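You operate a simulated robot arm through the tools that you are given. There is no shell and no other tool. Be economical: measure what you need, move in short steps, check, and stop when the job is done.

The job below is to be done with a simulated two-armed robot. You get a single attempt, and the scene is never put back.

JOB
Open the blue sliding door, take the rinse bottle from the shelf behind the blue door and put it on the top of the store bench and shut the door again. Fetch the blue nozzle and set it on top of the brown light meter. Put the lapping plunger on the top of the test bench. Open the bench drawer, take the blue module and leave it in the inside of the bench drawer, then shut the drawer. Put the pot that says "seal" from the top of the glue bench on the orange cover and the pot that says "scrap" on the top of the tray rack. Put the teal carrier on the top of the glue bench away on the carrier rest. Take the red mount and put it on top of the white check plate. Put the teal lamp cassette on the end of the lapping bench. Take the green peg and put it on the red board. Lift the blue lid open. The order is free. Set down upright: rinse bottle, lapping plunger, what you pick out, teal lamp cassette.

The check looks at the end state, three seconds after you hand in, the way a careful person would. Anything else that was tipped, shoved, dropped, spilled or broken makes it a failure. A push-on lid holds only when it is set on centred and level and pressed home; a screw cap is set on level and turned clockwise until tight.

ROBOT AND FRAMES
Two 7-joint arms with two-finger parallel grippers on one trunk, on a base that drives. Base frame: it is fixed to the floor where the robot stands at the start and does not move with it; the origin is under the middle of the robot, x ahead of it, y to its left, z up; the surface under the hand at the start is at about z = 860. Lengths are in mm, angles in rad, forces in N, time in s.
The left shoulder is at the start at [70, 163, 970], the right one opposite. With the tool pointing down near the work surface each hand reaches from about 300 to 860 mm from the robot's upright axis, wherever it stands, measured 20 degrees to its own side. Places, roughly: bench drawer [-1600, 1200, 700]; blue lid [-1500, -700, 900]; blue module (4x4x4 cm) [800, 900, 1200]; blue nozzle (3x3x4 cm) [600, -500, 900]; blue pot, green pot, grey cup [-1250, -5250, 750]; blue sliding door [700, -100, 1700]; carrier rest (25x17 cm) [-3320, -2180, 820]; end of the lapping bench (17x26 cm) [640, -7700, 800]; green peg (3x3x5 cm) [1000, -3700, 1300]; inside of the bench drawer [-1500, 1200, 700]; lapping plunger (6x6x12 cm) [900, 600, 400]; light meter [750, -500, 1000]; orange cover (11x8x3 cm) [-1200, -4900, 800]; red board [-1250, -750, 750]; red mount (5x5x5 cm) [-1100, -4300, 800]; teal carrier [-1250, -4500, 750]; teal lamp cassette (6x3x7 cm) [-1300, -3800, 800]; top of the store bench (68x21 cm) [680, -300, 860]; top of the test bench [-1300, -1400, 800]; top of the tray rack [900, -6200, 900]; white check plate (11x11x5 cm) [-1100, -4200, 800]. Payload 3.43 kg a hand.
Tool frame (each hand has its own): the origin (TCP) lies between the finger pads and is the grasp point; the fingertips stand 34 mm ahead of it; z points along the fingers, y is the line along which they close. The gripper opens to 128 mm. The fingers are 24 mm wide and 12 mm thick; the gripper's body (48 by 130 mm) begins 96 mm behind the TCP.
Orientation is that of the tool frame in the base frame, as a unit quaternion [x, y, z, w]. With the fingers straight down and closing along the base's y, the tool's x points along the base's -x, its y along +y and its z along -z.

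CONTROLS
- The arms move only by the tool play_rows. It takes "left_rows", "right_rows" or both (then of equal length, played together; a hand with none holds still); each is one flat list of numbers, 7 for each row, row after row: the turn, a rotation vector about the tool's x, y, z in degrees, then the shift along the tool's x, y, z in mm, then the finger opening in mm, from 0 to 128. In form: [wx, wy, wz, x, y, z, hand, wx, wy, wz, x, y, z, hand, ...]. A call has 1 to 10 rows; each row is the pose to reach, as a shift and turn from the pose commanded when the call began, along the tool's axes at that moment. A row lasts 0.2 s, in which the tool goes at most 50 mm and 0.15 rad; a call with a longer step from one row to the next is refused whole, and so is a gripper value outside its range. A pose out of reach is approached as far as the arm can. The call stops where the force on the tool passes 40 N (or 10 N more than at its start, if that is more) or the arm is blocked; 0.2 s more then pass. Each finger travels about 153 mm/s and halts on what it meets, pressing with about 27 N; the grip force reading is that of the motor and also rises with nothing between the fingers. The clock runs only during rows and for 0.2 s after the last one: add rows that repeat a pose to give the fingers time. It gives the time, the measured TCP pose, the force on the tool (base axes), the opening and the grip force at its end, in the units of the frame above (readings bear some noise), with the torque about the TCP (base axes, N m) and any sound that the robot's microphone picked up, and new pictures: "views" is both (left out), scene, wrist or none (wrist: the cameras of the hands that moved).
- Cameras (640 x 400 px; columns grow to the right, rows downward): "scene" is now at [142.1, 9.5, 1241.9]; the picture's right is [0.10, -0.99, 0.00], its down [-0.12, -0.01, -0.99] and it looks along [0.99, 0.10, -0.12] (base axes); focal length 214 px, centre (320, 200). "left" rides on the left gripper at [76, 11, -160] in its tool frame; the picture's right is [-0.15, 0.99, 0.00], its down [-0.88, -0.13, -0.46] and it looks along [-0.45, -0.07, 0.89] (tool axes); focal length 234 px, centre (320, 200). "right" rides on the right gripper at [76, -11, -160] in its tool frame; the picture's right is [0.15, 0.99, 0.00], its down [-0.88, 0.13, -0.46] and it looks along [-0.45, 0.07, 0.89] (tool axes); focal length 234 px, centre (320, 200). There is no depth. A picture from a camera that has moved, and an enlarged one, comes with that camera's place and axes in the base frame and with its lens.
- lift_body(by): slides the trunk up (or, below 0, down) by that many mm; the arms and the scene camera ride with it, the base frame stays. It gives what a move gives, with no picture.
- steer(legs): drives the robot by 1 to 6 legs, each [ahead, left, turn to the left] in mm, mm and rad, along the robot's own axes; the way and the turn of a leg run together, so that a leg with both is an arc; at most 1500 mm and 3.142 rad a leg. The arms and the cameras ride along, it lands a little off, and it stops where it bumps. It gives what a move gives, and a new picture of the scene camera.
- aim_head(pan, tilt): turns the head with the scene camera to pan (to the left, within 1.501 rad either way) and tilt (down, from -0.506 to 1.204), counted from straight ahead of the robot. It gives what a move gives, and a new picture of the scene camera.
- inspect(camera, box): a new picture of the part [left, top, right, bottom] of that camera's present view, enlarged. The clock stands still meanwhile.
- sign_off(): hands the job in; it is judged then, once.

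Work in short steps. Places have to be worked out from the pictures, the camera data and where the tool is seen: move nearer, look again, correct. Check each grasp and each placing, and mend what went wrong. You have 577 turns and 360 pictures in all, those below and enlarged ones among them. Open the grippers and draw the arms clear of the work before you hand the job in, unless the task says otherwise.

The tools are called after "Emit:" as name(argument=value, ...) on one line, values as JSON. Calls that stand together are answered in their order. play_rows: Moves the arms, as the interface text tells. Its arguments: {"type":"object","properties":{"left_rows":{"type":"array"},"right_rows":{"type":"array"},"views":{"type":"string","enum":["both","scene","wrist","none"]}},"required":[]} The other tools are called the same way: lift_body (by) slides the trunk up or down; steer (legs) drives the base; aim_head (pan, tilt) turns the head that bears the scene camera; inspect (camera, box) takes an enlarged picture of a part of a camera's view; sign_off () hands the job in.

At the start:

```text
time_s: 0.0
left_tool_pos: [565.5, 204.9, 999.2]
left_tcp_rot: [0.0, 1.0, 0.0, 0.0]
left_force: [-0.9, -0.8, -0.3]
left_torque: [0.01, -0.02, 0.0]
left_grip_width: 128.1
left_grip_force: 0.0
right_tool_pos: [538.9, -217.2, 1000.1]
right_tcp_rot: [0.0, 1.0, 0.001, -0.001]
right_force: [-0.2, -0.2, 0.1]
right_torque: [-0.05, -0.02, -0.01]
right_grip_width: 128.0
right_grip_force: 0.0
trunk travel left (down, up): [-450.0, 490.0]
robot x, y, heading: [-1.0, -0.1, 0.006]
head pan, tilt: [0.105, 0.122]
```

scene: 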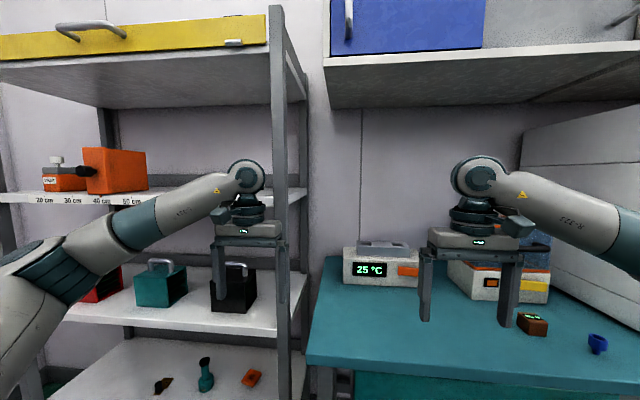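
right: 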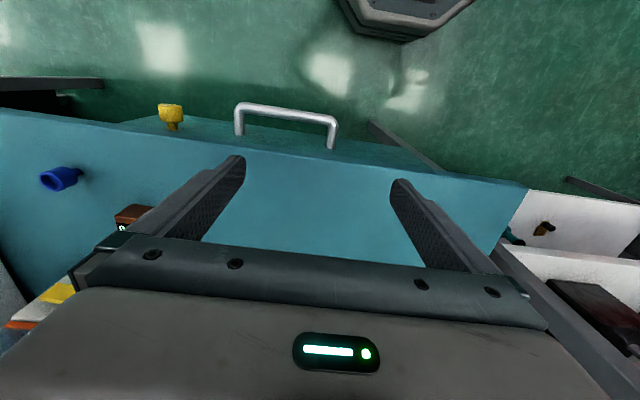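
left: 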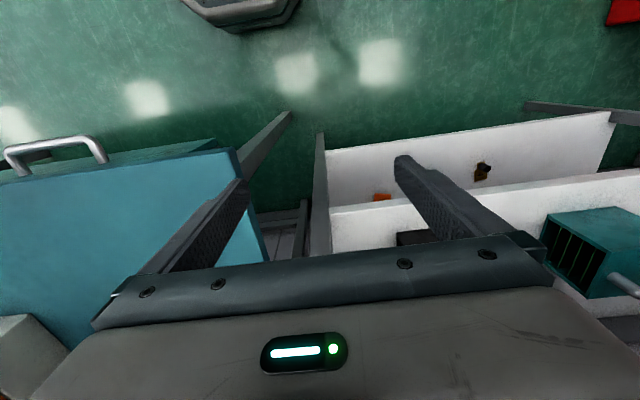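

I start by looking up at the blue sliding door over the store bench.

Emit:
aim_head(pan=-0.2, tilt=-0.45)

Emit:
inspect(camera="scene", box=[160, 200, 480, 400])

```text
time_s: 1.0
left_tool_pos: [565.6, 204.7, 999.6]
left_tcp_rot: [0.0, 1.0, 0.001, -0.001]
left_force: [0.3, 0.6, -0.8]
left_torque: [-0.02, 0.0, 0.0]
left_grip_width: 128.1
left_grip_force: 0.1
right_tool_pos: [538.1, -217.7, 1000.1]
right_tcp_rot: [0.0, 1.0, 0.0, 0.0]
right_force: [0.5, 0.0, 0.1]
right_torque: [-0.01, 0.0, 0.01]
right_grip_width: 128.0
right_grip_force: 0.0
trunk travel left (down, up): [-450.0, 490.0]
robot x, y, heading: [-1.7, -0.1, 0.006]
head pan, tilt: [-0.201, -0.45]
camera scene: at [119.1, -14.2, 1289.6], right [-0.2, -0.98, 0.0], down [0.43, -0.09, -0.9], along [0.88, -0.18, 0.43], focal length 214 px, centre (320, 200)
```

scene: 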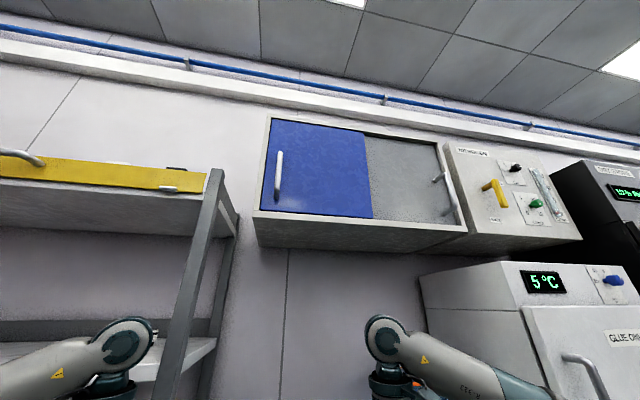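

```text
2.00 times, centred on (320, 300) of scene
camera zoom: at [119.1, -14.2, 1289.6], right [-0.2, -0.98, 0.0], down [0.43, -0.09, -0.9], along [0.88, -0.18, 0.43], focal length 429 px, centre (320, 0)
```

zoom: 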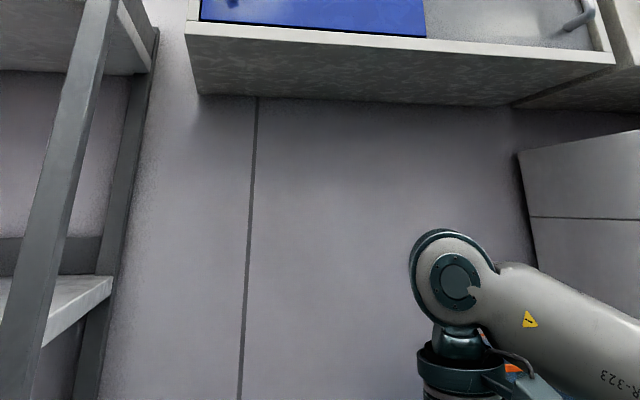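

The cabinet is overhead with the blue door on the left and its handle at the door's left edge. I back off so the arms clear it, then raise the trunk.

Emit:
steer(legs=[[-350, 0, 0]])

Emit:
lift_body(by=480)

Emit:
aim_head(pan=0.0, tilt=0.1)

```text
time_s: 3.3
left_tool_pos: [212.1, 204.0, 1000.0]
left_tcp_rot: [0.0, 1.0, 0.0, -0.001]
left_force: [-0.9, 0.1, -0.5]
left_torque: [0.0, -0.01, -0.03]
left_grip_width: 128.1
left_grip_force: 0.0
right_tool_pos: [184.8, -217.6, 1000.5]
right_tcp_rot: [0.001, 1.0, -0.001, 0.001]
right_force: [-0.3, -0.9, 0.6]
right_torque: [-0.03, 0.01, 0.01]
right_grip_width: 127.8
right_grip_force: 0.1
trunk travel left (down, up): [-450.0, 490.0]
robot x, y, heading: [-354.7, 2.3, -0.003]
head pan, tilt: [-0.201, -0.45]
camera scene: at [-234.3, -14.2, 1289.8], right [-0.2, -0.98, 0.0], down [0.43, -0.09, -0.9], along [0.88, -0.18, 0.44], focal length 214 px, centre (320, 200)
```

scene: 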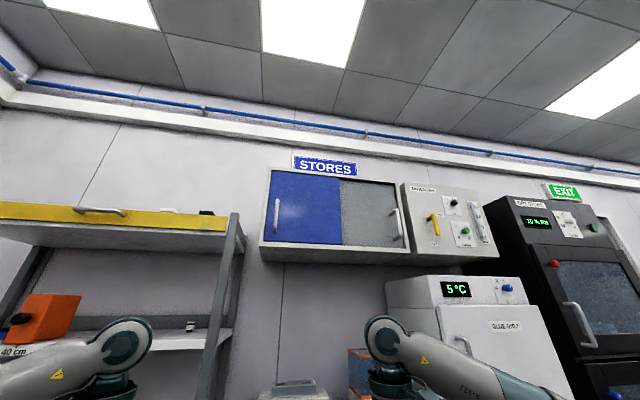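

```text
refused: 480 is not a number from -400 to 400
```

```text
time_s: 4.2
left_tool_pos: [213.8, 205.5, 999.4]
left_tcp_rot: [0.0, 1.0, 0.0, 0.0]
left_force: [-0.4, -0.4, -0.3]
left_torque: [0.0, -0.01, 0.03]
left_grip_width: 127.7
left_grip_force: 0.0
right_tool_pos: [187.2, -218.0, 998.6]
right_tcp_rot: [0.0, 1.0, 0.0, 0.001]
right_force: [0.3, 0.1, 0.1]
right_torque: [0.0, 0.04, 0.0]
right_grip_width: 128.1
right_grip_force: 0.2
trunk travel left (down, up): [-450.0, 490.0]
robot x, y, heading: [-354.4, -3.0, 0.002]
head pan, tilt: [0.0, 0.099]
camera scene: at [-210.4, -0.2, 1244.1], right [0.0, -1.0, 0.0], down [-0.1, 0.0, -1.0], along [1.0, 0.0, -0.1], focal length 214 px, centre (320, 200)
```

scene: 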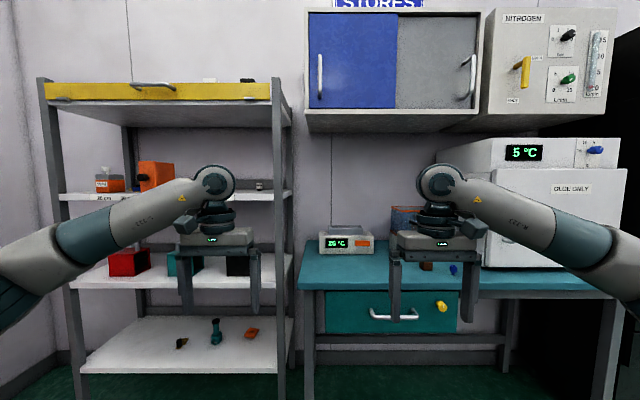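

Clear overview. Raise the trunk by 400 and view the door up close.

Emit:
lift_body(by=400)

Emit:
aim_head(pan=-0.1, tilt=0.0)

Emit:
inspect(camera="scene", box=[240, 80, 480, 230])

```text
time_s: 8.1
left_tool_pos: [213.9, 205.5, 1399.9]
left_tcp_rot: [0.0, 1.0, 0.0, 0.0]
left_force: [-0.1, 0.2, 0.1]
left_torque: [0.02, 0.0, 0.0]
left_grip_width: 128.0
left_grip_force: 0.0
right_tool_pos: [186.3, -216.8, 1399.2]
right_tcp_rot: [-0.001, 1.0, 0.0, 0.0]
right_force: [-0.5, -0.7, 0.3]
right_torque: [0.01, 0.0, -0.02]
right_grip_width: 127.9
right_grip_force: 0.1
trunk travel left (down, up): [-850.0, 90.0]
robot x, y, heading: [-355.7, -1.4, 0.001]
head pan, tilt: [0.0, 0.099]
```

```text
time_s: 8.7
left_tool_pos: [213.6, 205.4, 1398.8]
left_tcp_rot: [-0.001, 1.0, 0.001, 0.0]
left_force: [-0.1, 0.5, 0.2]
left_torque: [-0.02, 0.0, 0.0]
left_grip_width: 127.9
left_grip_force: 0.1
right_tool_pos: [186.5, -217.7, 1400.1]
right_tcp_rot: [-0.001, 1.0, 0.0, 0.0]
right_force: [-1.1, -0.7, -0.6]
right_torque: [-0.01, 0.0, 0.04]
right_grip_width: 128.2
right_grip_force: 0.0
trunk travel left (down, up): [-850.0, 90.0]
robot x, y, heading: [-351.7, -1.0, 0.003]
head pan, tilt: [-0.099, 0.0]
camera scene: at [-212.6, -9.1, 1653.0], right [-0.1, -1.0, 0.0], down [0.0, 0.0, -1.0], along [1.0, -0.1, 0.0], focal length 214 px, centre (320, 200)
```

scene: 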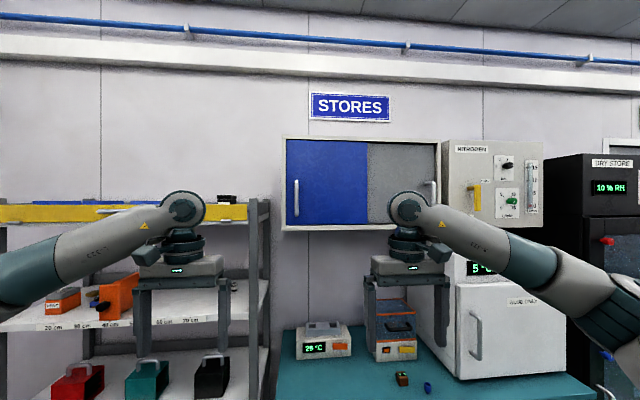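

```text
2.67 times, centred on (360, 155) of scene
camera zoom: at [-212.6, -9.1, 1653.0], right [-0.1, -1.0, 0.0], down [0.0, 0.0, -1.0], along [1.0, -0.1, 0.0], focal length 572 px, centre (213, 320)
```

zoom: 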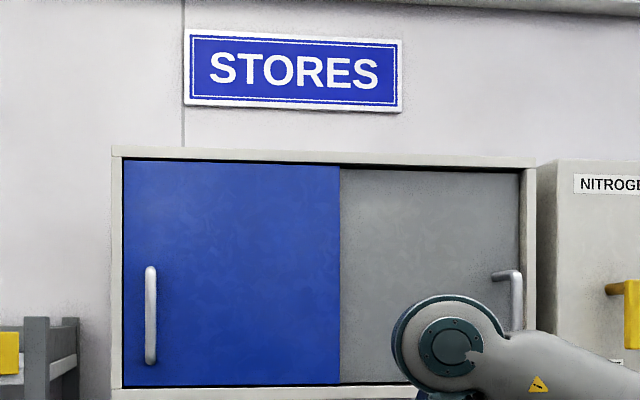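

The handle is at about (736, 0, 1661), vertical, about 165 mm tall. I turn both hands to point forward, lifting them toward handle height.

Emit:
play_rows(right_rows=[0, -8.5, 0, 0, 15, -26, 80, 0, -17, 0, 0, 30, -52, 80, 0, -25.5, 0, 0, 45, -78, 80, 0, -34, 0, 0, 60, -104, 80, 0, -42.5, 0, 0, 75, -130, 80, 0, -51, 0, 0, 90, -156, 80, 0, -59.5, 0, 0, 105, -182, 80, 0, -68, 0, 0, 120, -208, 80, 0, -76.5, 0, 0, 135, -234, 80, 0, -85, 0, 0, 150, -260, 80], left_rows=[0, -8.5, 0, 0, 5, -20, 100, 0, -17, 0, 0, 10, -40, 100, 0, -25.5, 0, 0, 15, -60, 100, 0, -34, 0, 0, 20, -80, 100, 0, -42.5, 0, 0, 25, -100, 100, 0, -51, 0, 0, 30, -120, 100, 0, -59.5, 0, 0, 35, -140, 100, 0, -68, 0, 0, 40, -160, 100, 0, -76.5, 0, 0, 45, -180, 100, 0, -85, 0, 0, 50, -200, 100], views="scene")

```text
time_s: 10.9
left_tool_pos: [211.8, 258.3, 1600.6]
left_tcp_rot: [-0.001, 0.737, 0.0, 0.676]
left_force: [0.3, 0.6, -0.2]
left_torque: [-0.03, 0.01, -0.02]
left_grip_width: 100.1
left_grip_force: 0.0
right_tool_pos: [184.7, -64.6, 1661.4]
right_tcp_rot: [-0.001, 0.737, 0.0, 0.676]
right_force: [0.3, -0.5, 0.2]
right_torque: [-0.02, 0.02, -0.03]
right_grip_width: 80.0
right_grip_force: 0.0
trunk travel left (down, up): [-850.0, 90.0]
robot x, y, heading: [-354.8, -1.6, -0.003]
head pan, tilt: [-0.099, 0.0]
camera scene: at [-213.7, -7.1, 1653.1], right [-0.1, -1.0, 0.0], down [0.0, 0.0, -1.0], along [1.0, -0.1, 0.0], focal length 214 px, centre (320, 200)
```

scene: 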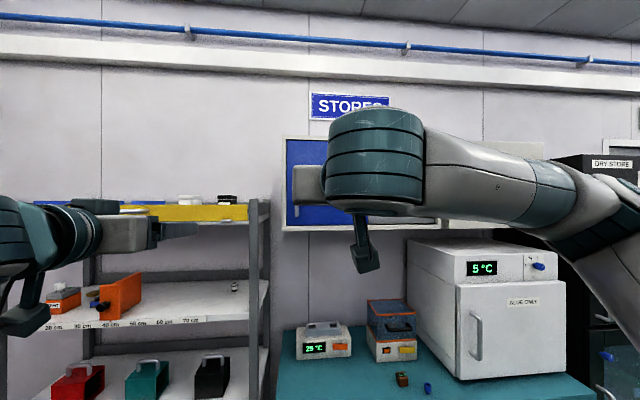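

Drive forward 420 mm so the right fingertips stop just short of the handle.

Emit:
steer(legs=[[420, 0, 0]])

Emit:
play_rows(right_rows=[0, -5, 0, 0, 33, 0, 80, 0, -5, 0, 0, 65, 0, 80], left_rows=[0, -5, 0, 0, 0, 0, 100, 0, -5, 0, 0, 0, 0, 100], views="both")

```text
time_s: 13.5
left_tool_pos: [628.1, 259.8, 1599.6]
left_tcp_rot: [-0.003, 0.737, 0.002, 0.676]
left_force: [-0.9, 0.2, -0.6]
left_torque: [0.01, 0.06, -0.02]
left_grip_width: 100.2
left_grip_force: 0.1
right_tool_pos: [602.8, -63.2, 1660.9]
right_tcp_rot: [-0.002, 0.737, 0.002, 0.676]
right_force: [0.3, 0.2, 0.3]
right_torque: [0.0, -0.02, 0.04]
right_grip_width: 79.9
right_grip_force: 0.1
trunk travel left (down, up): [-850.0, 90.0]
robot x, y, heading: [65.7, 2.8, 0.008]
head pan, tilt: [-0.099, 0.0]
camera scene: at [203.9, -7.3, 1653.3], right [-0.09, -1.0, 0.0], down [0.0, 0.0, -1.0], along [1.0, -0.09, 0.0], focal length 214 px, centre (320, 200)
```

scene: 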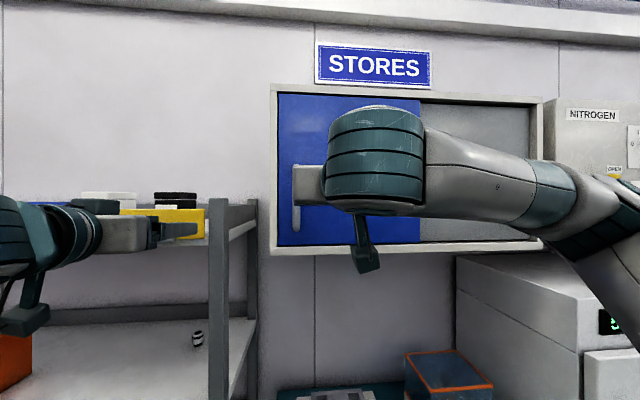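

```text
time_s: 14.1
left_tool_pos: [628.2, 264.1, 1599.3]
left_tcp_rot: [-0.004, 0.706, 0.002, 0.708]
left_force: [-0.9, -1.2, -0.4]
left_torque: [-0.02, 0.01, -0.04]
left_grip_width: 100.0
left_grip_force: 0.1
right_tool_pos: [603.0, 6.1, 1660.1]
right_tcp_rot: [-0.002, 0.706, 0.0, 0.708]
right_force: [-0.2, 0.3, -0.3]
right_torque: [0.02, -0.01, -0.04]
right_grip_width: 79.9
right_grip_force: 0.0
trunk travel left (down, up): [-850.0, 90.0]
robot x, y, heading: [67.2, 0.2, 0.001]
head pan, tilt: [-0.099, 0.0]
camera scene: at [204.4, -3.5, 1653.2], right [-0.09, -1.0, 0.0], down [0.0, 0.0, -1.0], along [1.0, -0.09, 0.0], focal length 214 px, centre (320, 200)
camera right: at [443.6, -6.5, 1583.2], right [0.0, 0.99, -0.15], down [-0.46, 0.13, 0.88], along [0.89, 0.07, 0.45], focal length 234 px, centre (320, 200)
camera left: at [467.9, 272.3, 1522.7], right [-0.01, 0.99, 0.14], down [-0.46, -0.13, 0.88], along [0.89, -0.06, 0.45], focal length 234 px, centre (320, 200)
```

scene: 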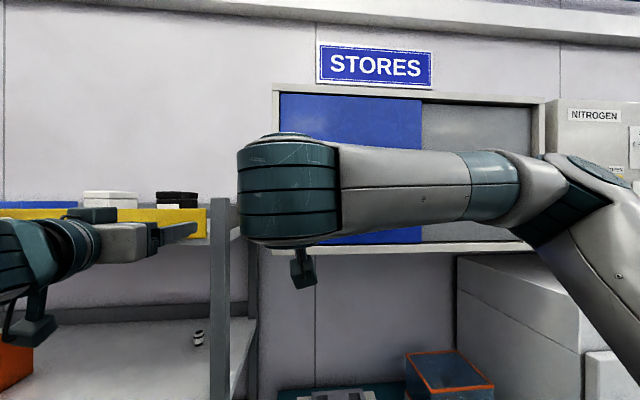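
right: 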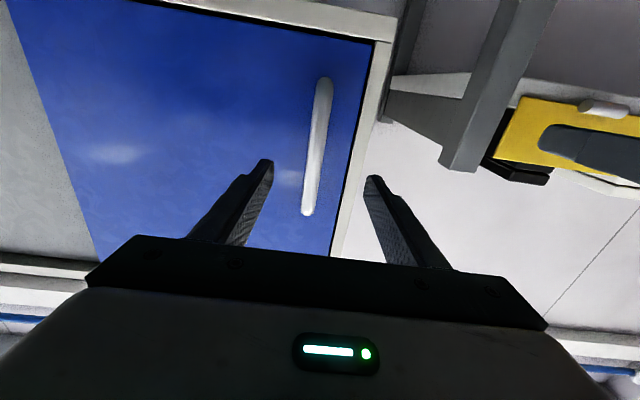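
left: 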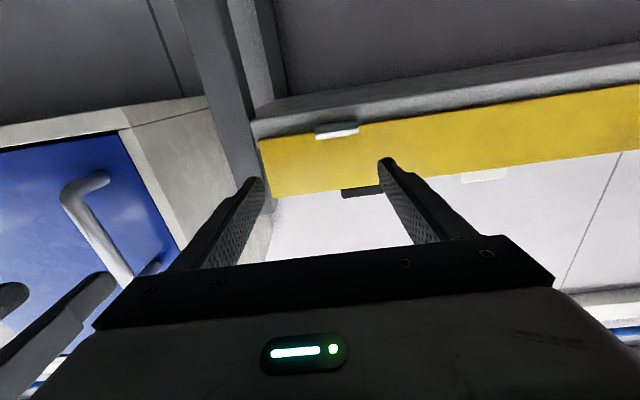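

The handle lies between the fingers (y≈5, z≈1657). Advance 118 mm and close.

Emit:
play_rows(right_rows=[0, 0, 0, 0, 0, 40, 80, 0, 0, 0, 0, 0, 80, 80, 0, 0, 0, 0, 0, 118, 80, 0, 0, 0, 0, 0, 118, 40, 0, 0, 0, 0, 0, 118, 0, 0, 0, 0, 0, 0, 118, 0, 0, 0, 0, 0, 0, 118, 0], views="wrist")

```text
time_s: 14.9
left_tool_pos: [624.4, 259.5, 1601.0]
left_tcp_rot: [-0.003, 0.707, 0.003, 0.708]
left_force: [-0.7, -0.1, 0.0]
left_torque: [0.02, 0.02, 0.0]
left_grip_width: 100.0
left_grip_force: 0.1
right_tool_pos: [696.0, 6.9, 1662.5]
right_tcp_rot: [-0.008, 0.706, 0.004, 0.708]
right_force: [-0.5, 0.0, 1.0]
right_torque: [0.01, 0.02, 0.0]
right_grip_width: 79.6
right_grip_force: 0.0
trunk travel left (down, up): [-850.0, 90.0]
robot x, y, heading: [64.9, 2.9, 0.007]
head pan, tilt: [-0.099, 0.0]
stopped in row 3 (right hand): the force on the tool passed its limit at 75 N (the readings are from after the stop); the commanded pose is now the measured one
camera right: at [537.4, -7.4, 1584.5], right [-0.02, 0.99, -0.15], down [-0.46, 0.13, 0.88], along [0.89, 0.08, 0.45], focal length 234 px, centre (320, 200)
```

right: 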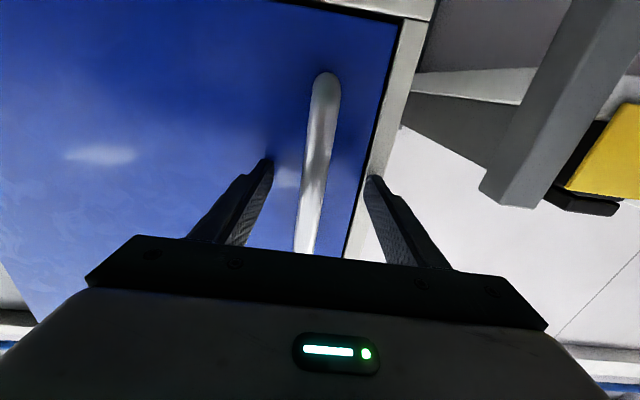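

A finger touched the cabinet frame; I back off, narrow the opening to 40, then advance again.

Emit:
play_rows(right_rows=[0, 0, 0, 0, 0, -12, 60, 0, 0, 0, 0, -4, -12, 38, 0, 0, 0, 0, -4, -12, 38, 0, 0, 0, 0, -4, 12, 38, 0, 0, 0, 0, -4, 24, 38, 0, 0, 0, 0, -4, 24, 38], views="wrist")

```text
time_s: 15.9
left_tool_pos: [628.4, 260.2, 1600.2]
left_tcp_rot: [-0.002, 0.707, 0.002, 0.707]
left_force: [-0.3, 0.2, 0.2]
left_torque: [0.03, 0.02, -0.02]
left_grip_width: 100.3
left_grip_force: 0.0
right_tool_pos: [698.2, 4.6, 1659.9]
right_tcp_rot: [-0.008, 0.707, 0.005, 0.707]
right_force: [0.1, -0.4, -0.4]
right_torque: [0.0, 0.01, -0.01]
right_grip_width: 38.1
right_grip_force: 0.1
trunk travel left (down, up): [-850.0, 90.0]
robot x, y, heading: [65.2, -0.9, 0.0]
head pan, tilt: [-0.099, 0.0]
stopped in row 4 (right hand): the force on the tool passed its limit at 60 N (the readings are from after the stop); the commanded pose is now the measured one
camera right: at [540.0, -9.4, 1583.2], right [-0.02, 0.99, -0.15], down [-0.46, 0.13, 0.88], along [0.89, 0.09, 0.45], focal length 234 px, centre (320, 200)
```

right: 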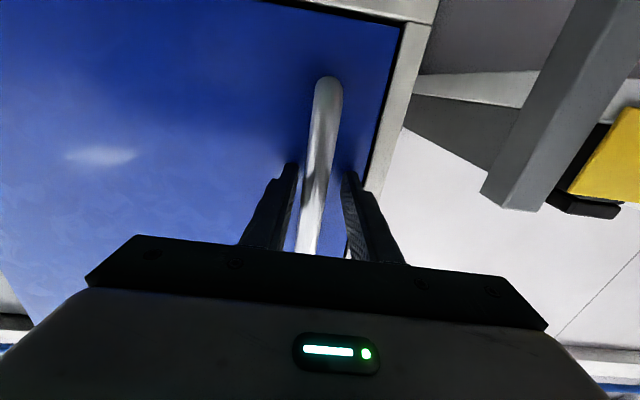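

The fingertips appear to be against the door itself, with the handle between them. Back 5 mm and close.

Emit:
play_rows(right_rows=[0, 0, 0, 0, 0, -5, 38, 0, 0, 0, 0, 0, -5, 15, 0, 0, 0, 0, 0, -5, 0, 0, 0, 0, 0, 0, -5, 0], views="none")

```text
time_s: 16.9
left_tool_pos: [632.5, 256.0, 1599.0]
left_tcp_rot: [0.0, 0.708, 0.002, 0.706]
left_force: [-0.5, -0.9, -0.4]
left_torque: [-0.01, 0.0, -0.02]
left_grip_width: 99.8
left_grip_force: 0.1
right_tool_pos: [697.1, -0.4, 1658.8]
right_tcp_rot: [-0.006, 0.708, 0.005, 0.706]
right_force: [1.9, -11.0, -1.7]
right_torque: [0.28, -0.1, -0.17]
right_grip_width: 17.9
right_grip_force: 45.0
trunk travel left (down, up): [-850.0, 90.0]
robot x, y, heading: [64.5, 0.5, 0.007]
head pan, tilt: [-0.099, 0.0]
```

The handle is held. Slide the door right (−y).

Emit:
play_rows(right_rows=[0, 0, 0, 0, -25, 0, 0, 0, 0, 0, 0, -50, 0, 0, 0, 0, 0, 0, -75, 0, 0, 0, 0, 0, 0, -100, 0, 0, 0, 0, 0, 0, -125, 0, 0, 0, 0, 0, 0, -150, 0, 0, 0, 0, 0, 0, -175, 0, 0, 0, 0, 0, 0, -200, 0, 0, 0, 0, 0, 0, -225, 0, 0, 0, 0, 0, 0, -250, 0, 0], views="scene")

```text
time_s: 19.1
left_tool_pos: [629.2, 258.9, 1599.9]
left_tcp_rot: [-0.003, 0.707, 0.002, 0.707]
left_force: [-0.9, 0.2, 0.2]
left_torque: [0.03, 0.02, 0.01]
left_grip_width: 99.6
left_grip_force: 0.0
right_tool_pos: [699.6, -248.4, 1661.0]
right_tcp_rot: [-0.008, 0.708, 0.005, 0.706]
right_force: [-18.2, 1.6, -27.1]
right_torque: [0.34, -0.11, -0.03]
right_grip_width: 17.6
right_grip_force: 45.0
trunk travel left (down, up): [-850.0, 90.0]
robot x, y, heading: [62.9, 1.1, 0.005]
head pan, tilt: [-0.099, 0.0]
camera scene: at [203.7, -10.0, 1653.2], right [-0.1, -1.0, 0.0], down [0.0, 0.0, -1.0], along [1.0, -0.1, 0.0], focal length 214 px, centre (320, 200)
```

scene: 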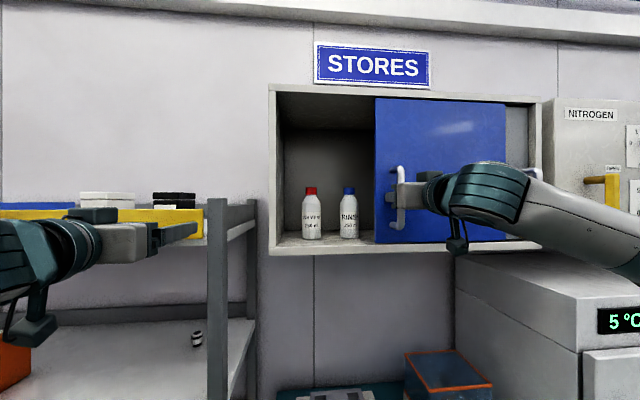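

The door opens; two bottles are inside. Slide a bit further and read the labels.

Emit:
play_rows(right_rows=[0, 0, 0, 0, -25, 0, 0, 0, 0, 0, 0, -50, 0, 0, 0, 0, 0, 0, -75, 0, 0], views="none")

Emit:
inspect(camera="scene", box=[260, 160, 420, 260])

```text
time_s: 19.7
left_tool_pos: [628.9, 262.1, 1600.2]
left_tcp_rot: [-0.003, 0.707, 0.003, 0.707]
left_force: [-0.2, -0.3, 0.4]
left_torque: [0.0, -0.01, 0.0]
left_grip_width: 100.1
left_grip_force: 0.0
right_tool_pos: [700.1, -280.2, 1662.2]
right_tcp_rot: [-0.019, 0.708, 0.011, 0.706]
right_force: [-5.3, 2.8, 0.8]
right_torque: [0.64, 1.34, -0.05]
right_grip_width: 17.8
right_grip_force: 45.2
trunk travel left (down, up): [-850.0, 90.0]
robot x, y, heading: [68.5, 1.0, 0.003]
head pan, tilt: [-0.099, 0.0]
stopped in row 3 (right hand): the force on the tool passed its limit at 53 N (the readings are from after the stop); the commanded pose is now the measured one
```

```text
4.00 times, centred on (340, 210) of scene
camera zoom: at [204.2, -5.9, 1653.8], right [-0.09, -1.0, 0.0], down [0.0, 0.0, -1.0], along [1.0, -0.09, 0.0], focal length 858 px, centre (240, 160)
```

zoom: 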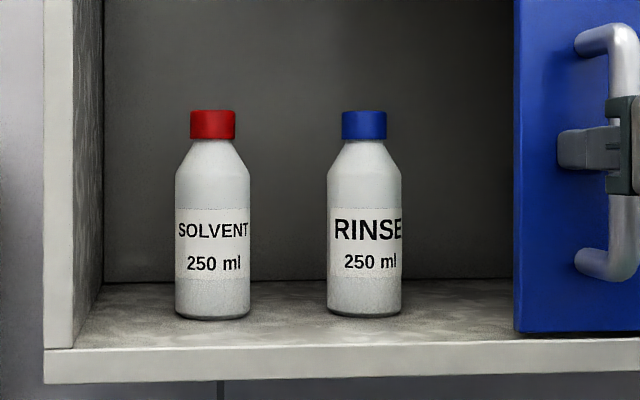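

The blue-capped bottle is RINSE, at about (840, −155), base z≈1540. I release the door with the right hand and retreat it to the side.

Emit:
play_rows(right_rows=[0, 0, 0, 0, 0, 0, 30, 0, 0, 0, 0, 0, 0, 50, 0, 0, 0, 0, 0, -40, 50, 0, 0, 0, 0, 0, -85, 50, 0, 0, 0, 0, 0, -130, 50, 0, 0, 0, 0, -40, -160, 50, 0, 0, 0, 0, -80, -190, 50, 0, 0, 0, 0, -120, -220, 50, 0, 0, 0, 0, -160, -250, 50, 0, 0, 0, 0, -160, -280, 50], views="none")

Emit:
steer(legs=[[0, -120, 0]])

```text
time_s: 21.9
left_tool_pos: [627.8, 261.9, 1600.7]
left_tcp_rot: [-0.002, 0.707, 0.003, 0.707]
left_force: [-0.7, -0.5, -0.6]
left_torque: [0.01, 0.01, -0.05]
left_grip_width: 100.0
left_grip_force: 0.0
right_tool_pos: [425.6, -452.6, 1662.0]
right_tcp_rot: [-0.018, 0.708, 0.011, 0.706]
right_force: [-0.7, 0.2, 1.2]
right_torque: [0.01, 0.01, -0.04]
right_grip_width: 49.7
right_grip_force: 0.1
trunk travel left (down, up): [-850.0, 90.0]
robot x, y, heading: [62.3, -1.6, 0.006]
head pan, tilt: [-0.099, 0.0]
```

```text
time_s: 23.1
left_tool_pos: [630.9, 143.7, 1598.5]
left_tcp_rot: [-0.004, 0.708, 0.003, 0.707]
left_force: [-0.3, -0.2, 0.1]
left_torque: [0.01, -0.03, -0.02]
left_grip_width: 100.2
left_grip_force: 0.1
right_tool_pos: [428.5, -571.1, 1661.9]
right_tcp_rot: [-0.019, 0.708, 0.011, 0.706]
right_force: [0.6, 0.9, -0.2]
right_torque: [-0.02, 0.03, -0.02]
right_grip_width: 50.0
right_grip_force: 0.0
trunk travel left (down, up): [-850.0, 90.0]
robot x, y, heading: [65.3, -121.3, 0.003]
head pan, tilt: [-0.099, 0.0]
camera scene: at [206.1, -123.1, 1653.1], right [-0.09, -1.0, 0.0], down [0.0, 0.0, -1.0], along [1.0, -0.09, 0.0], focal length 214 px, centre (320, 200)
```

scene: 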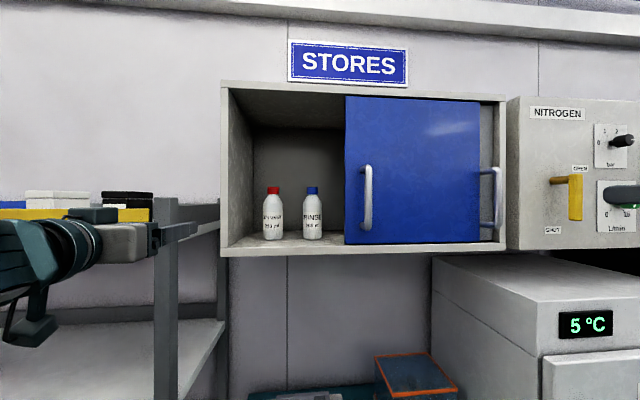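

The rinse bottle triangulates to (837, −160). Bring the left hand in front of it and look with the wrist camera.

Emit:
play_rows(left_rows=[0, 0, 0, -2, -34, 0, 90, 0, 0, 0, -4, -68, 0, 90, 0, 0, 0, -6, -102, 0, 90, 0, 0, 0, -8, -136, 0, 90, 0, 0, 0, -10, -170, 0, 90, 0, 0, 0, -12, -204, 0, 90, 0, 0, 0, -14, -238, 0, 90, 0, 0, 0, -16, -272, 0, 90, 0, 0, 0, -17, -304, 0, 90], views="both")

```text
time_s: 25.1
left_tool_pos: [633.0, -166.2, 1615.0]
left_tcp_rot: [-0.003, 0.708, 0.004, 0.706]
left_force: [0.6, -0.8, -0.8]
left_torque: [0.02, -0.04, 0.03]
left_grip_width: 90.1
left_grip_force: 0.1
right_tool_pos: [429.7, -576.5, 1659.1]
right_tcp_rot: [-0.017, 0.708, 0.011, 0.706]
right_force: [-0.1, 0.0, -0.7]
right_torque: [-0.04, -0.01, 0.04]
right_grip_width: 50.2
right_grip_force: 0.0
trunk travel left (down, up): [-850.0, 90.0]
robot x, y, heading: [65.6, -119.3, 0.003]
head pan, tilt: [-0.099, 0.0]
camera scene: at [205.8, -129.2, 1653.1], right [-0.09, -1.0, 0.0], down [0.0, 0.0, -1.0], along [1.0, -0.09, 0.0], focal length 214 px, centre (320, 200)
camera left: at [472.6, -157.8, 1538.5], right [-0.01, 0.99, 0.15], down [-0.45, -0.13, 0.88], along [0.89, -0.06, 0.45], focal length 234 px, centre (320, 200)
```

scene: 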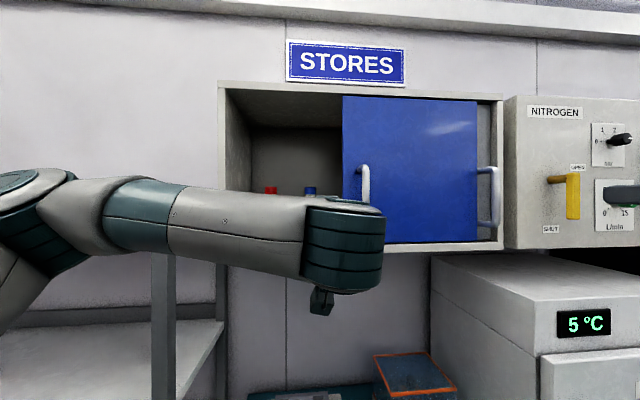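
left: 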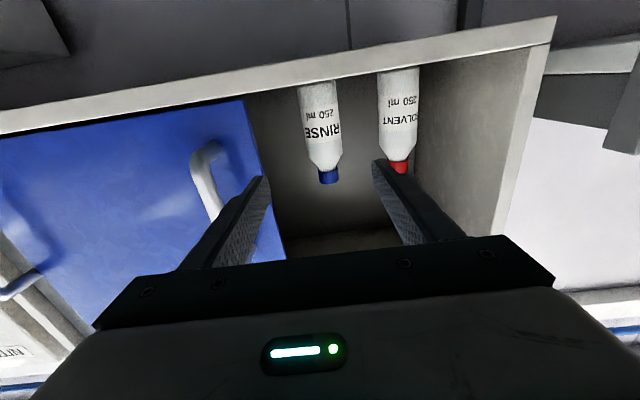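

Lined up (bottle y≈−163). Advance 200 mm and close.

Emit:
play_rows(left_rows=[0, 0, 0, 0, 4, 40, 90, 0, 0, 0, 0, 4, 80, 90, 0, 0, 0, 0, 4, 120, 90, 0, 0, 0, 0, 4, 155, 90, 0, 0, 0, 0, 4, 185, 90, 0, 0, 0, 0, 4, 202, 90, 0, 0, 0, 0, 4, 202, 90], views="wrist")

```text
time_s: 26.7
left_tool_pos: [835.6, -155.7, 1615.1]
left_tcp_rot: [-0.003, 0.708, 0.003, 0.706]
left_force: [-0.3, 0.0, 0.0]
left_torque: [0.03, 0.03, -0.04]
left_grip_width: 90.1
left_grip_force: 0.2
right_tool_pos: [429.5, -571.6, 1660.1]
right_tcp_rot: [-0.018, 0.708, 0.011, 0.706]
right_force: [-0.8, 0.5, -0.2]
right_torque: [-0.01, -0.03, -0.01]
right_grip_width: 50.1
right_grip_force: 0.1
trunk travel left (down, up): [-850.0, 90.0]
robot x, y, heading: [66.7, -119.0, 0.011]
head pan, tilt: [-0.099, 0.0]
camera left: at [674.9, -148.0, 1539.0], right [-0.01, 0.99, 0.15], down [-0.45, -0.13, 0.88], along [0.89, -0.06, 0.45], focal length 234 px, centre (320, 200)
```

left: 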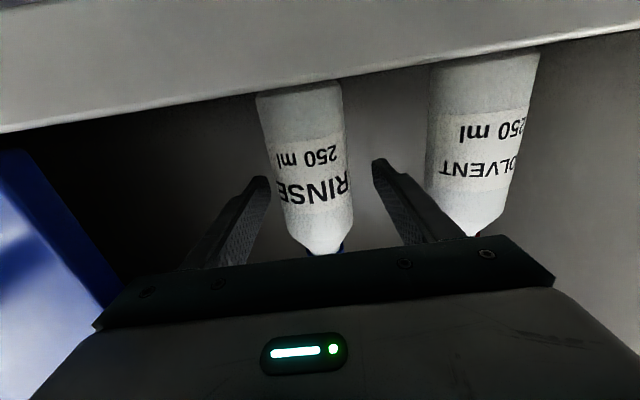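

The bottle is between the fingers. Close.

Emit:
play_rows(left_rows=[0, 0, 0, 0, -3, 0, 70, 0, 0, 0, 0, -3, 0, 40, 0, 0, 0, 0, -3, 0, 30, 0, 0, 0, 0, -3, 0, 30, 0, 0, 0, -5, -3, 0, 30, 0, 0, 0, -12, -3, 0, 30], views="wrist")

```text
time_s: 28.1
left_tool_pos: [835.3, -160.7, 1627.4]
left_tcp_rot: [-0.002, 0.708, 0.002, 0.706]
left_force: [-0.3, 0.5, -2.6]
left_torque: [0.17, 0.02, 0.12]
left_grip_width: 55.1
left_grip_force: 26.6
right_tool_pos: [429.1, -573.0, 1662.0]
right_tcp_rot: [-0.017, 0.708, 0.01, 0.706]
right_force: [-0.5, 0.5, 0.5]
right_torque: [-0.01, 0.05, 0.03]
right_grip_width: 50.1
right_grip_force: 0.1
trunk travel left (down, up): [-850.0, 90.0]
robot x, y, heading: [66.6, -117.9, 0.004]
head pan, tilt: [-0.099, 0.0]
camera left: at [675.0, -152.7, 1551.1], right [-0.01, 0.99, 0.15], down [-0.45, -0.13, 0.88], along [0.89, -0.06, 0.45], focal length 234 px, centre (320, 200)
```

left: 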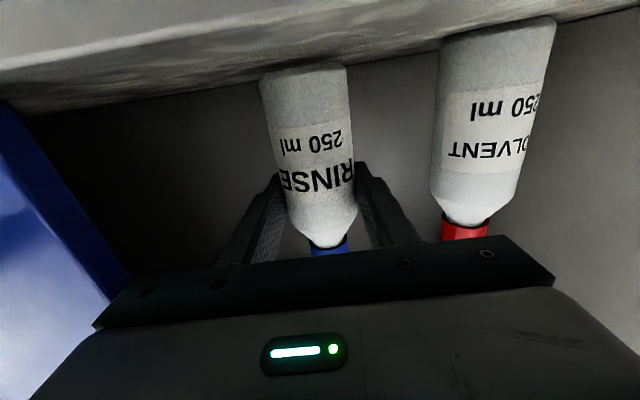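

The bottle is lifted. Raise slightly and retract out of the cabinet.

Emit:
play_rows(left_rows=[0, 0, 0, -10, 0, 0, 30, 0, 0, 0, -15, 0, -25, 30, 0, 0, 0, -15, 0, -60, 30, 0, 0, 0, -15, 0, -100, 30, 0, 0, 0, -15, 0, -140, 30, 0, 0, 0, -15, 0, -180, 30, 0, 0, 0, -15, 0, -220, 30, 0, 0, 0, -15, 20, -255, 30, 0, 0, 0, -15, 50, -275, 30, 0, 0, 0, -15, 90, -275, 30], views="none")

Emit:
inspect(camera="scene", box=[160, 80, 640, 380])

```text
time_s: 30.3
left_tool_pos: [559.5, -66.1, 1640.8]
left_tcp_rot: [-0.003, 0.708, 0.001, 0.706]
left_force: [0.9, 0.8, -2.6]
left_torque: [0.02, 0.01, -0.04]
left_grip_width: 55.1
left_grip_force: 26.5
right_tool_pos: [430.1, -568.6, 1661.3]
right_tcp_rot: [-0.019, 0.708, 0.01, 0.706]
right_force: [0.0, 0.2, 0.1]
right_torque: [0.01, 0.01, -0.03]
right_grip_width: 50.2
right_grip_force: 0.0
trunk travel left (down, up): [-850.0, 90.0]
robot x, y, heading: [67.9, -117.2, 0.005]
head pan, tilt: [-0.099, 0.0]
```

```text
1.33 times, centred on (400, 230) of scene
camera zoom: at [207.5, -122.4, 1653.0], right [-0.09, -1.0, 0.0], down [0.0, 0.0, -1.0], along [1.0, -0.09, 0.0], focal length 286 px, centre (213, 160)
```

zoom: 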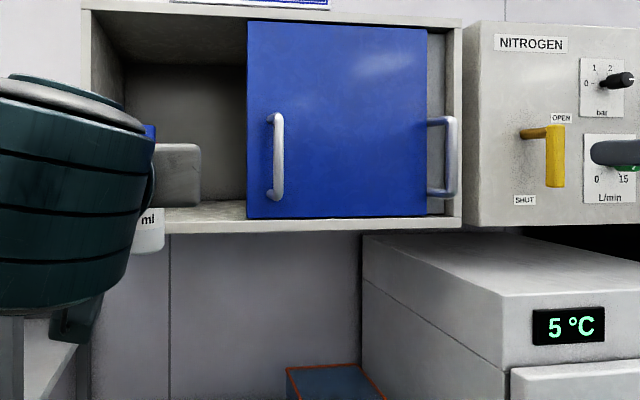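

Move the bottle hand left out of the way and bring the right hand back in front of the handle.

Emit:
play_rows(left_rows=[0, 0, 0, 0, 45, 0, 30, 0, 0, 0, 0, 90, -10, 30, 0, 0, 0, 0, 135, -20, 30, 0, 0, 0, 0, 180, -30, 30, 0, 0, 0, 0, 225, -40, 30, 0, 0, 0, 0, 270, -50, 30, 0, 0, 0, 0, 300, -50, 30, 0, 0, 0, 0, 300, -50, 30], right_rows=[2.4, 0, 0, 0, 0, 0, 45, 2.4, 0, 0, 0, 40, 0, 45, 2.4, 0, 0, 0, 85, 5, 45, 2.4, 0, 0, 0, 130, 10, 45, 2.4, 0, 0, 0, 175, 35, 45, 2.4, 0, 0, 0, 220, 60, 45, 2.4, 0, 0, 0, 260, 90, 45, 2.4, 0, 0, 0, 288, 120, 45], views="wrist")

```text
refused: row 5 steps farther than a row can; nothing moved
```

A step was slightly too long; I shorten it.

Emit:
play_rows(left_rows=[0, 0, 0, 0, 45, 0, 30, 0, 0, 0, 0, 90, -10, 30, 0, 0, 0, 0, 135, -20, 30, 0, 0, 0, 0, 180, -30, 30, 0, 0, 0, 0, 225, -40, 30, 0, 0, 0, 0, 270, -50, 30, 0, 0, 0, 0, 300, -50, 30, 0, 0, 0, 0, 300, -50, 30], right_rows=[2.4, 0, 0, 0, 0, 0, 45, 2.4, 0, 0, 0, 40, 0, 45, 2.4, 0, 0, 0, 80, 15, 45, 2.4, 0, 0, 0, 120, 30, 45, 2.4, 0, 0, 0, 162, 50, 45, 2.4, 0, 0, 0, 204, 70, 45, 2.4, 0, 0, 0, 246, 90, 45, 2.4, 0, 0, 0, 288, 110, 45], views="wrist")

```text
time_s: 32.1
left_tool_pos: [510.0, 231.3, 1642.0]
left_tcp_rot: [-0.004, 0.709, 0.002, 0.705]
left_force: [0.7, 0.5, -2.9]
left_torque: [0.03, -0.02, -0.01]
left_grip_width: 54.7
left_grip_force: 27.0
right_tool_pos: [531.9, -277.9, 1659.3]
right_tcp_rot: [-0.002, 0.709, -0.005, 0.706]
right_force: [0.3, -0.7, 0.1]
right_torque: [-0.01, 0.0, -0.05]
right_grip_width: 45.0
right_grip_force: 0.1
trunk travel left (down, up): [-850.0, 90.0]
robot x, y, heading: [67.5, -116.8, 0.002]
head pan, tilt: [-0.099, 0.0]
camera right: at [372.7, -288.4, 1582.8], right [0.0, 0.99, -0.16], down [-0.45, 0.14, 0.88], along [0.89, 0.07, 0.45], focal length 234 px, centre (320, 200)
camera left: at [349.4, 239.8, 1566.0], right [-0.01, 0.99, 0.14], down [-0.45, -0.13, 0.88], along [0.89, -0.06, 0.45], focal length 234 px, centre (320, 200)
```

right: 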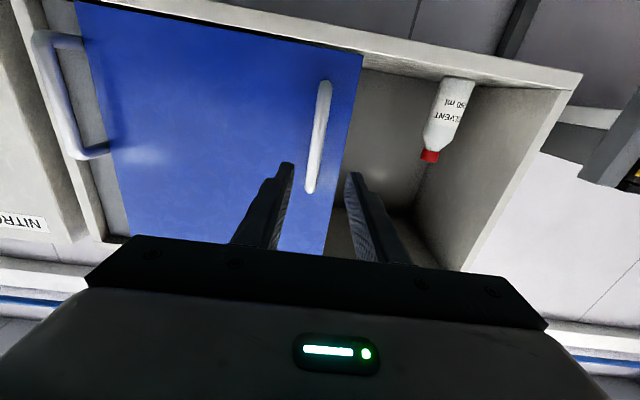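
left: 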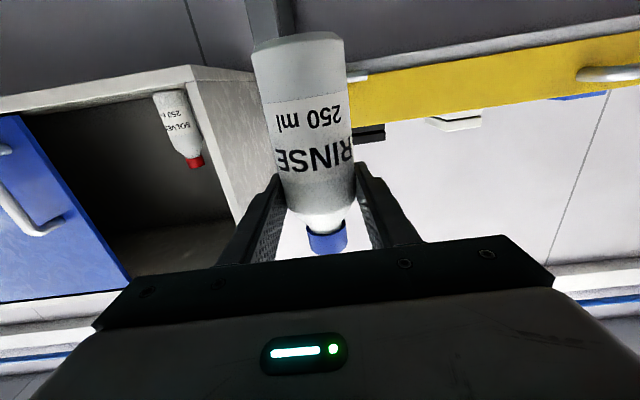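

Handle at y≈−280, aligned. Advance 158 and close.

Emit:
play_rows(right_rows=[0, 0, 0, 0, 0, 45, 45, 0, 0, 0, 0, 0, 90, 45, 0, 0, 0, 0, 0, 135, 45, 0, 0, 0, 0, 0, 160, 45, 0, 0, 0, 0, 0, 160, 15, 0, 0, 0, 0, 0, 160, 0, 0, 0, 0, 0, 0, 160, 0], views="none")

```text
time_s: 33.7
left_tool_pos: [506.9, 229.0, 1644.0]
left_tcp_rot: [-0.002, 0.708, 0.001, 0.706]
left_force: [-0.2, 0.0, -1.9]
left_torque: [0.01, 0.04, -0.01]
left_grip_width: 55.1
left_grip_force: 27.0
right_tool_pos: [687.8, -280.0, 1658.2]
right_tcp_rot: [-0.003, 0.708, -0.004, 0.706]
right_force: [0.0, 0.4, -1.8]
right_torque: [0.77, -0.54, -0.02]
right_grip_width: 17.6
right_grip_force: 44.9
trunk travel left (down, up): [-850.0, 90.0]
robot x, y, heading: [68.7, -118.5, 0.006]
head pan, tilt: [-0.099, 0.0]
```

Handle gripped; slide the door back left.

Emit:
play_rows(right_rows=[0, 0, 0, 0, 28, 0, 0, 0, 0, 0, 0, 56, 0, 0, 0, 0, 0, 0, 84, 0, 0, 0, 0, 0, 0, 112, 0, 0, 0, 0, 0, 0, 140, 0, 0, 0, 0, 0, 0, 168, 0, 0, 0, 0, 0, 0, 196, 0, 0, 0, 0, 0, 0, 224, 0, 0, 0, 0, 0, 0, 252, 0, 0, 0, 0, 0, 0, 275, 0, 0], views="scene")

Emit:
play_rows(right_rows=[0, 0, 0, 0, 12, 0, 0, 0, 0, 0, 0, 22, 0, 0], views="none")

```text
time_s: 35.9
left_tool_pos: [506.6, 229.6, 1643.8]
left_tcp_rot: [-0.004, 0.707, 0.004, 0.707]
left_force: [0.3, -0.4, -3.2]
left_torque: [-0.01, 0.03, -0.04]
left_grip_width: 55.0
left_grip_force: 26.4
right_tool_pos: [689.3, -4.8, 1657.8]
right_tcp_rot: [-0.002, 0.706, -0.004, 0.708]
right_force: [9.8, -2.0, 28.4]
right_torque: [0.68, 0.08, -0.14]
right_grip_width: 18.1
right_grip_force: 45.4
trunk travel left (down, up): [-850.0, 90.0]
robot x, y, heading: [67.1, -115.7, 0.004]
head pan, tilt: [-0.099, 0.0]
camera scene: at [205.5, -125.4, 1653.3], right [-0.09, -1.0, 0.0], down [0.0, 0.0, -1.0], along [1.0, -0.09, 0.0], focal length 214 px, centre (320, 200)
```

scene: 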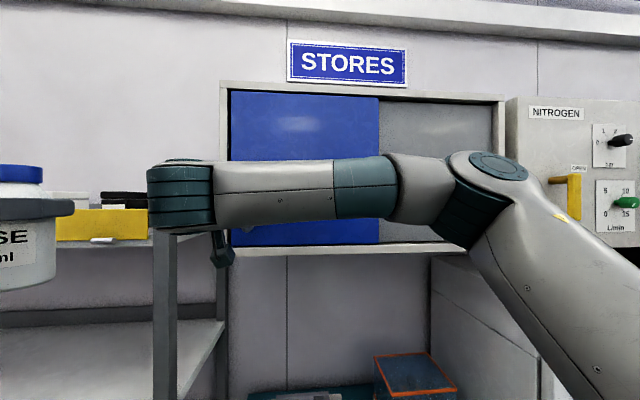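

```text
time_s: 36.5
left_tool_pos: [506.8, 215.3, 1646.2]
left_tcp_rot: [0.0, 0.708, 0.004, 0.707]
left_force: [-0.7, -1.5, -2.2]
left_torque: [0.02, 0.02, -0.03]
left_grip_width: 55.1
left_grip_force: 26.7
right_tool_pos: [688.4, 1.0, 1658.0]
right_tcp_rot: [0.004, 0.707, -0.006, 0.707]
right_force: [4.1, -27.7, 22.8]
right_torque: [0.01, -0.65, 0.1]
right_grip_width: 17.9
right_grip_force: 44.5
trunk travel left (down, up): [-850.0, 90.0]
robot x, y, heading: [65.0, -119.6, 0.005]
head pan, tilt: [-0.099, 0.0]
```

The door is firmly shut. Release, retreat the right hand and check the door.

Emit:
play_rows(right_rows=[0, 0, 0, 0, 0, 0, 40, 0, 0, 0, 0, -4, 0, 45, 0, 0, 0, 0, -4, -40, 45, 0, 0, 0, 0, -4, -85, 45, 0, 0, 0, 0, -4, -130, 45, 0, 0, 0, 0, -44, -150, 45, 0, 0, 0, 0, -84, -170, 45, 0, 0, 0, 0, -124, -190, 45, 0, 0, 0, 0, -164, -210, 45, 0, 0, 0, 0, -204, -230, 45], views="none")

Emit:
steer(legs=[[-350, 0, 0]])

Emit:
lift_body(by=-400)

Emit:
aim_head(pan=-0.1, tilt=0.35)

```text
time_s: 38.7
left_tool_pos: [507.2, 225.9, 1644.8]
left_tcp_rot: [-0.001, 0.708, 0.004, 0.706]
left_force: [0.4, 0.0, -2.9]
left_torque: [-0.06, 0.02, 0.02]
left_grip_width: 55.3
left_grip_force: 27.3
right_tool_pos: [463.4, -193.5, 1655.3]
right_tcp_rot: [0.003, 0.712, -0.007, 0.702]
right_force: [-0.4, -1.0, 0.2]
right_torque: [0.03, -0.03, 0.04]
right_grip_width: 45.1
right_grip_force: 0.1
trunk travel left (down, up): [-850.0, 90.0]
robot x, y, heading: [67.6, -120.2, 0.008]
head pan, tilt: [-0.099, 0.0]
```

```text
time_s: 41.0
left_tool_pos: [156.6, 226.3, 1641.7]
left_tcp_rot: [-0.002, 0.709, 0.001, 0.706]
left_force: [1.1, 0.9, -3.1]
left_torque: [0.02, -0.02, 0.03]
left_grip_width: 55.2
left_grip_force: 27.5
right_tool_pos: [111.3, -192.0, 1655.1]
right_tcp_rot: [0.002, 0.713, -0.009, 0.701]
right_force: [0.1, -0.4, 0.4]
right_torque: [0.0, 0.0, 0.01]
right_grip_width: 45.2
right_grip_force: 0.1
trunk travel left (down, up): [-850.0, 90.0]
robot x, y, heading: [-286.0, -117.8, 0.003]
head pan, tilt: [-0.099, 0.0]
camera scene: at [-147.5, -137.5, 1655.6], right [-0.21, -0.98, 0.0], down [0.03, -0.01, -1.0], along [0.98, -0.21, 0.03], focal length 214 px, centre (320, 200)
```

scene: 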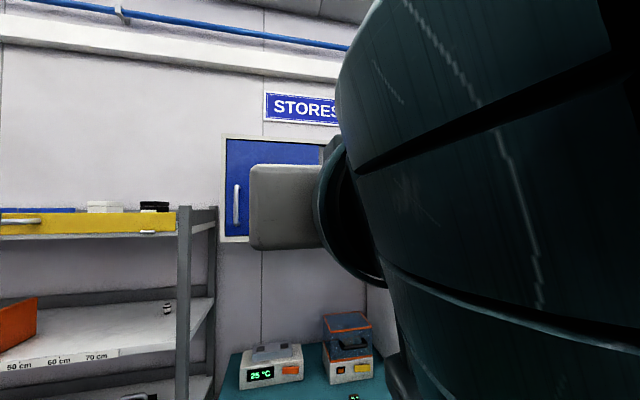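

```text
time_s: 44.9
left_tool_pos: [152.4, 225.9, 1244.6]
left_tcp_rot: [-0.001, 0.708, 0.0, 0.706]
left_force: [0.1, 0.1, -2.7]
left_torque: [0.0, 0.03, -0.03]
left_grip_width: 54.9
left_grip_force: 26.8
right_tool_pos: [110.3, -191.7, 1253.2]
right_tcp_rot: [0.004, 0.714, -0.011, 0.7]
right_force: [-0.6, 0.0, -0.3]
right_torque: [-0.01, -0.01, -0.02]
right_grip_width: 44.8
right_grip_force: 0.0
trunk travel left (down, up): [-450.0, 490.0]
robot x, y, heading: [-284.5, -117.8, 0.003]
head pan, tilt: [-0.099, 0.0]
```

```text
time_s: 45.7
left_tool_pos: [153.9, 225.1, 1243.5]
left_tcp_rot: [-0.002, 0.709, 0.001, 0.706]
left_force: [-0.5, -0.8, -3.4]
left_torque: [-0.01, 0.05, -0.02]
left_grip_width: 55.1
left_grip_force: 26.7
right_tool_pos: [111.9, -192.0, 1251.7]
right_tcp_rot: [0.002, 0.716, -0.014, 0.698]
right_force: [-0.7, 0.2, 0.1]
right_torque: [0.02, -0.04, -0.01]
right_grip_width: 44.8
right_grip_force: 0.1
trunk travel left (down, up): [-450.0, 490.0]
robot x, y, heading: [-291.2, -117.6, 0.006]
head pan, tilt: [-0.099, 0.351]
camera scene: at [-148.7, -134.1, 1251.9], right [-0.17, -0.99, 0.0], down [-0.01, 0.0, -1.0], along [0.99, -0.17, -0.01], focal length 214 px, centre (320, 200)
```

scene: 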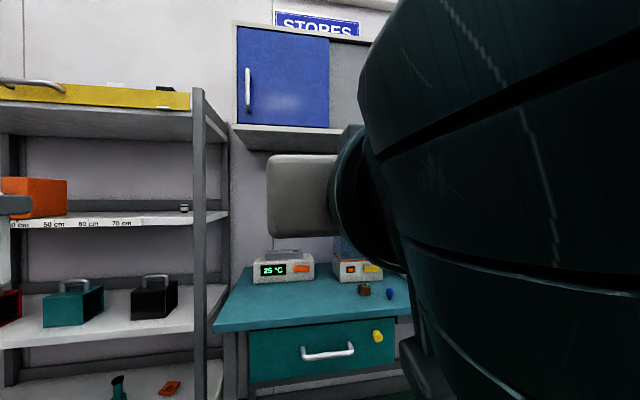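

The right forearm is crowding the head. Move the right hand forward, right and down.

Emit:
play_rows(right_rows=[0, 0, 0, 0, -20, 40, 60, 0, 0, 0, 20, -50, 70, 60, 0, 0, 0, 45, -80, 90, 60, 0, 8, 0, 70, -110, 110, 60, 0, 16, 0, 95, -130, 110, 60, 0, 24, 0, 120, -150, 110, 60, 0, 32, 0, 140, -150, 110, 60, 0, 40, 0, 160, -150, 110, 60, 0, 48, 0, 180, -150, 110, 60, 0, 56, 0, 200, -150, 110, 60], views="scene")

```text
time_s: 47.9
left_tool_pos: [154.9, 225.8, 1243.0]
left_tcp_rot: [-0.002, 0.708, 0.002, 0.706]
left_force: [0.4, -0.8, -2.5]
left_torque: [-0.02, 0.05, 0.01]
left_grip_width: 54.9
left_grip_force: 27.0
right_tool_pos: [213.9, -344.5, 1055.6]
right_tcp_rot: [0.006, 0.959, -0.006, 0.284]
right_force: [0.5, -0.9, 0.8]
right_torque: [-0.02, 0.0, -0.01]
right_grip_width: 59.9
right_grip_force: 0.0
trunk travel left (down, up): [-450.0, 490.0]
robot x, y, heading: [-290.0, -120.9, 0.002]
head pan, tilt: [-0.099, 0.351]
camera scene: at [-144.4, -128.4, 1220.5], right [-0.1, -1.0, 0.0], down [-0.34, 0.03, -0.94], along [0.93, -0.09, -0.34], focal length 214 px, centre (320, 200)
```

scene: 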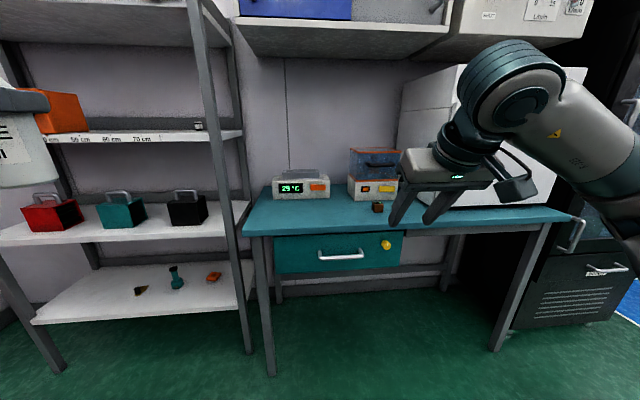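

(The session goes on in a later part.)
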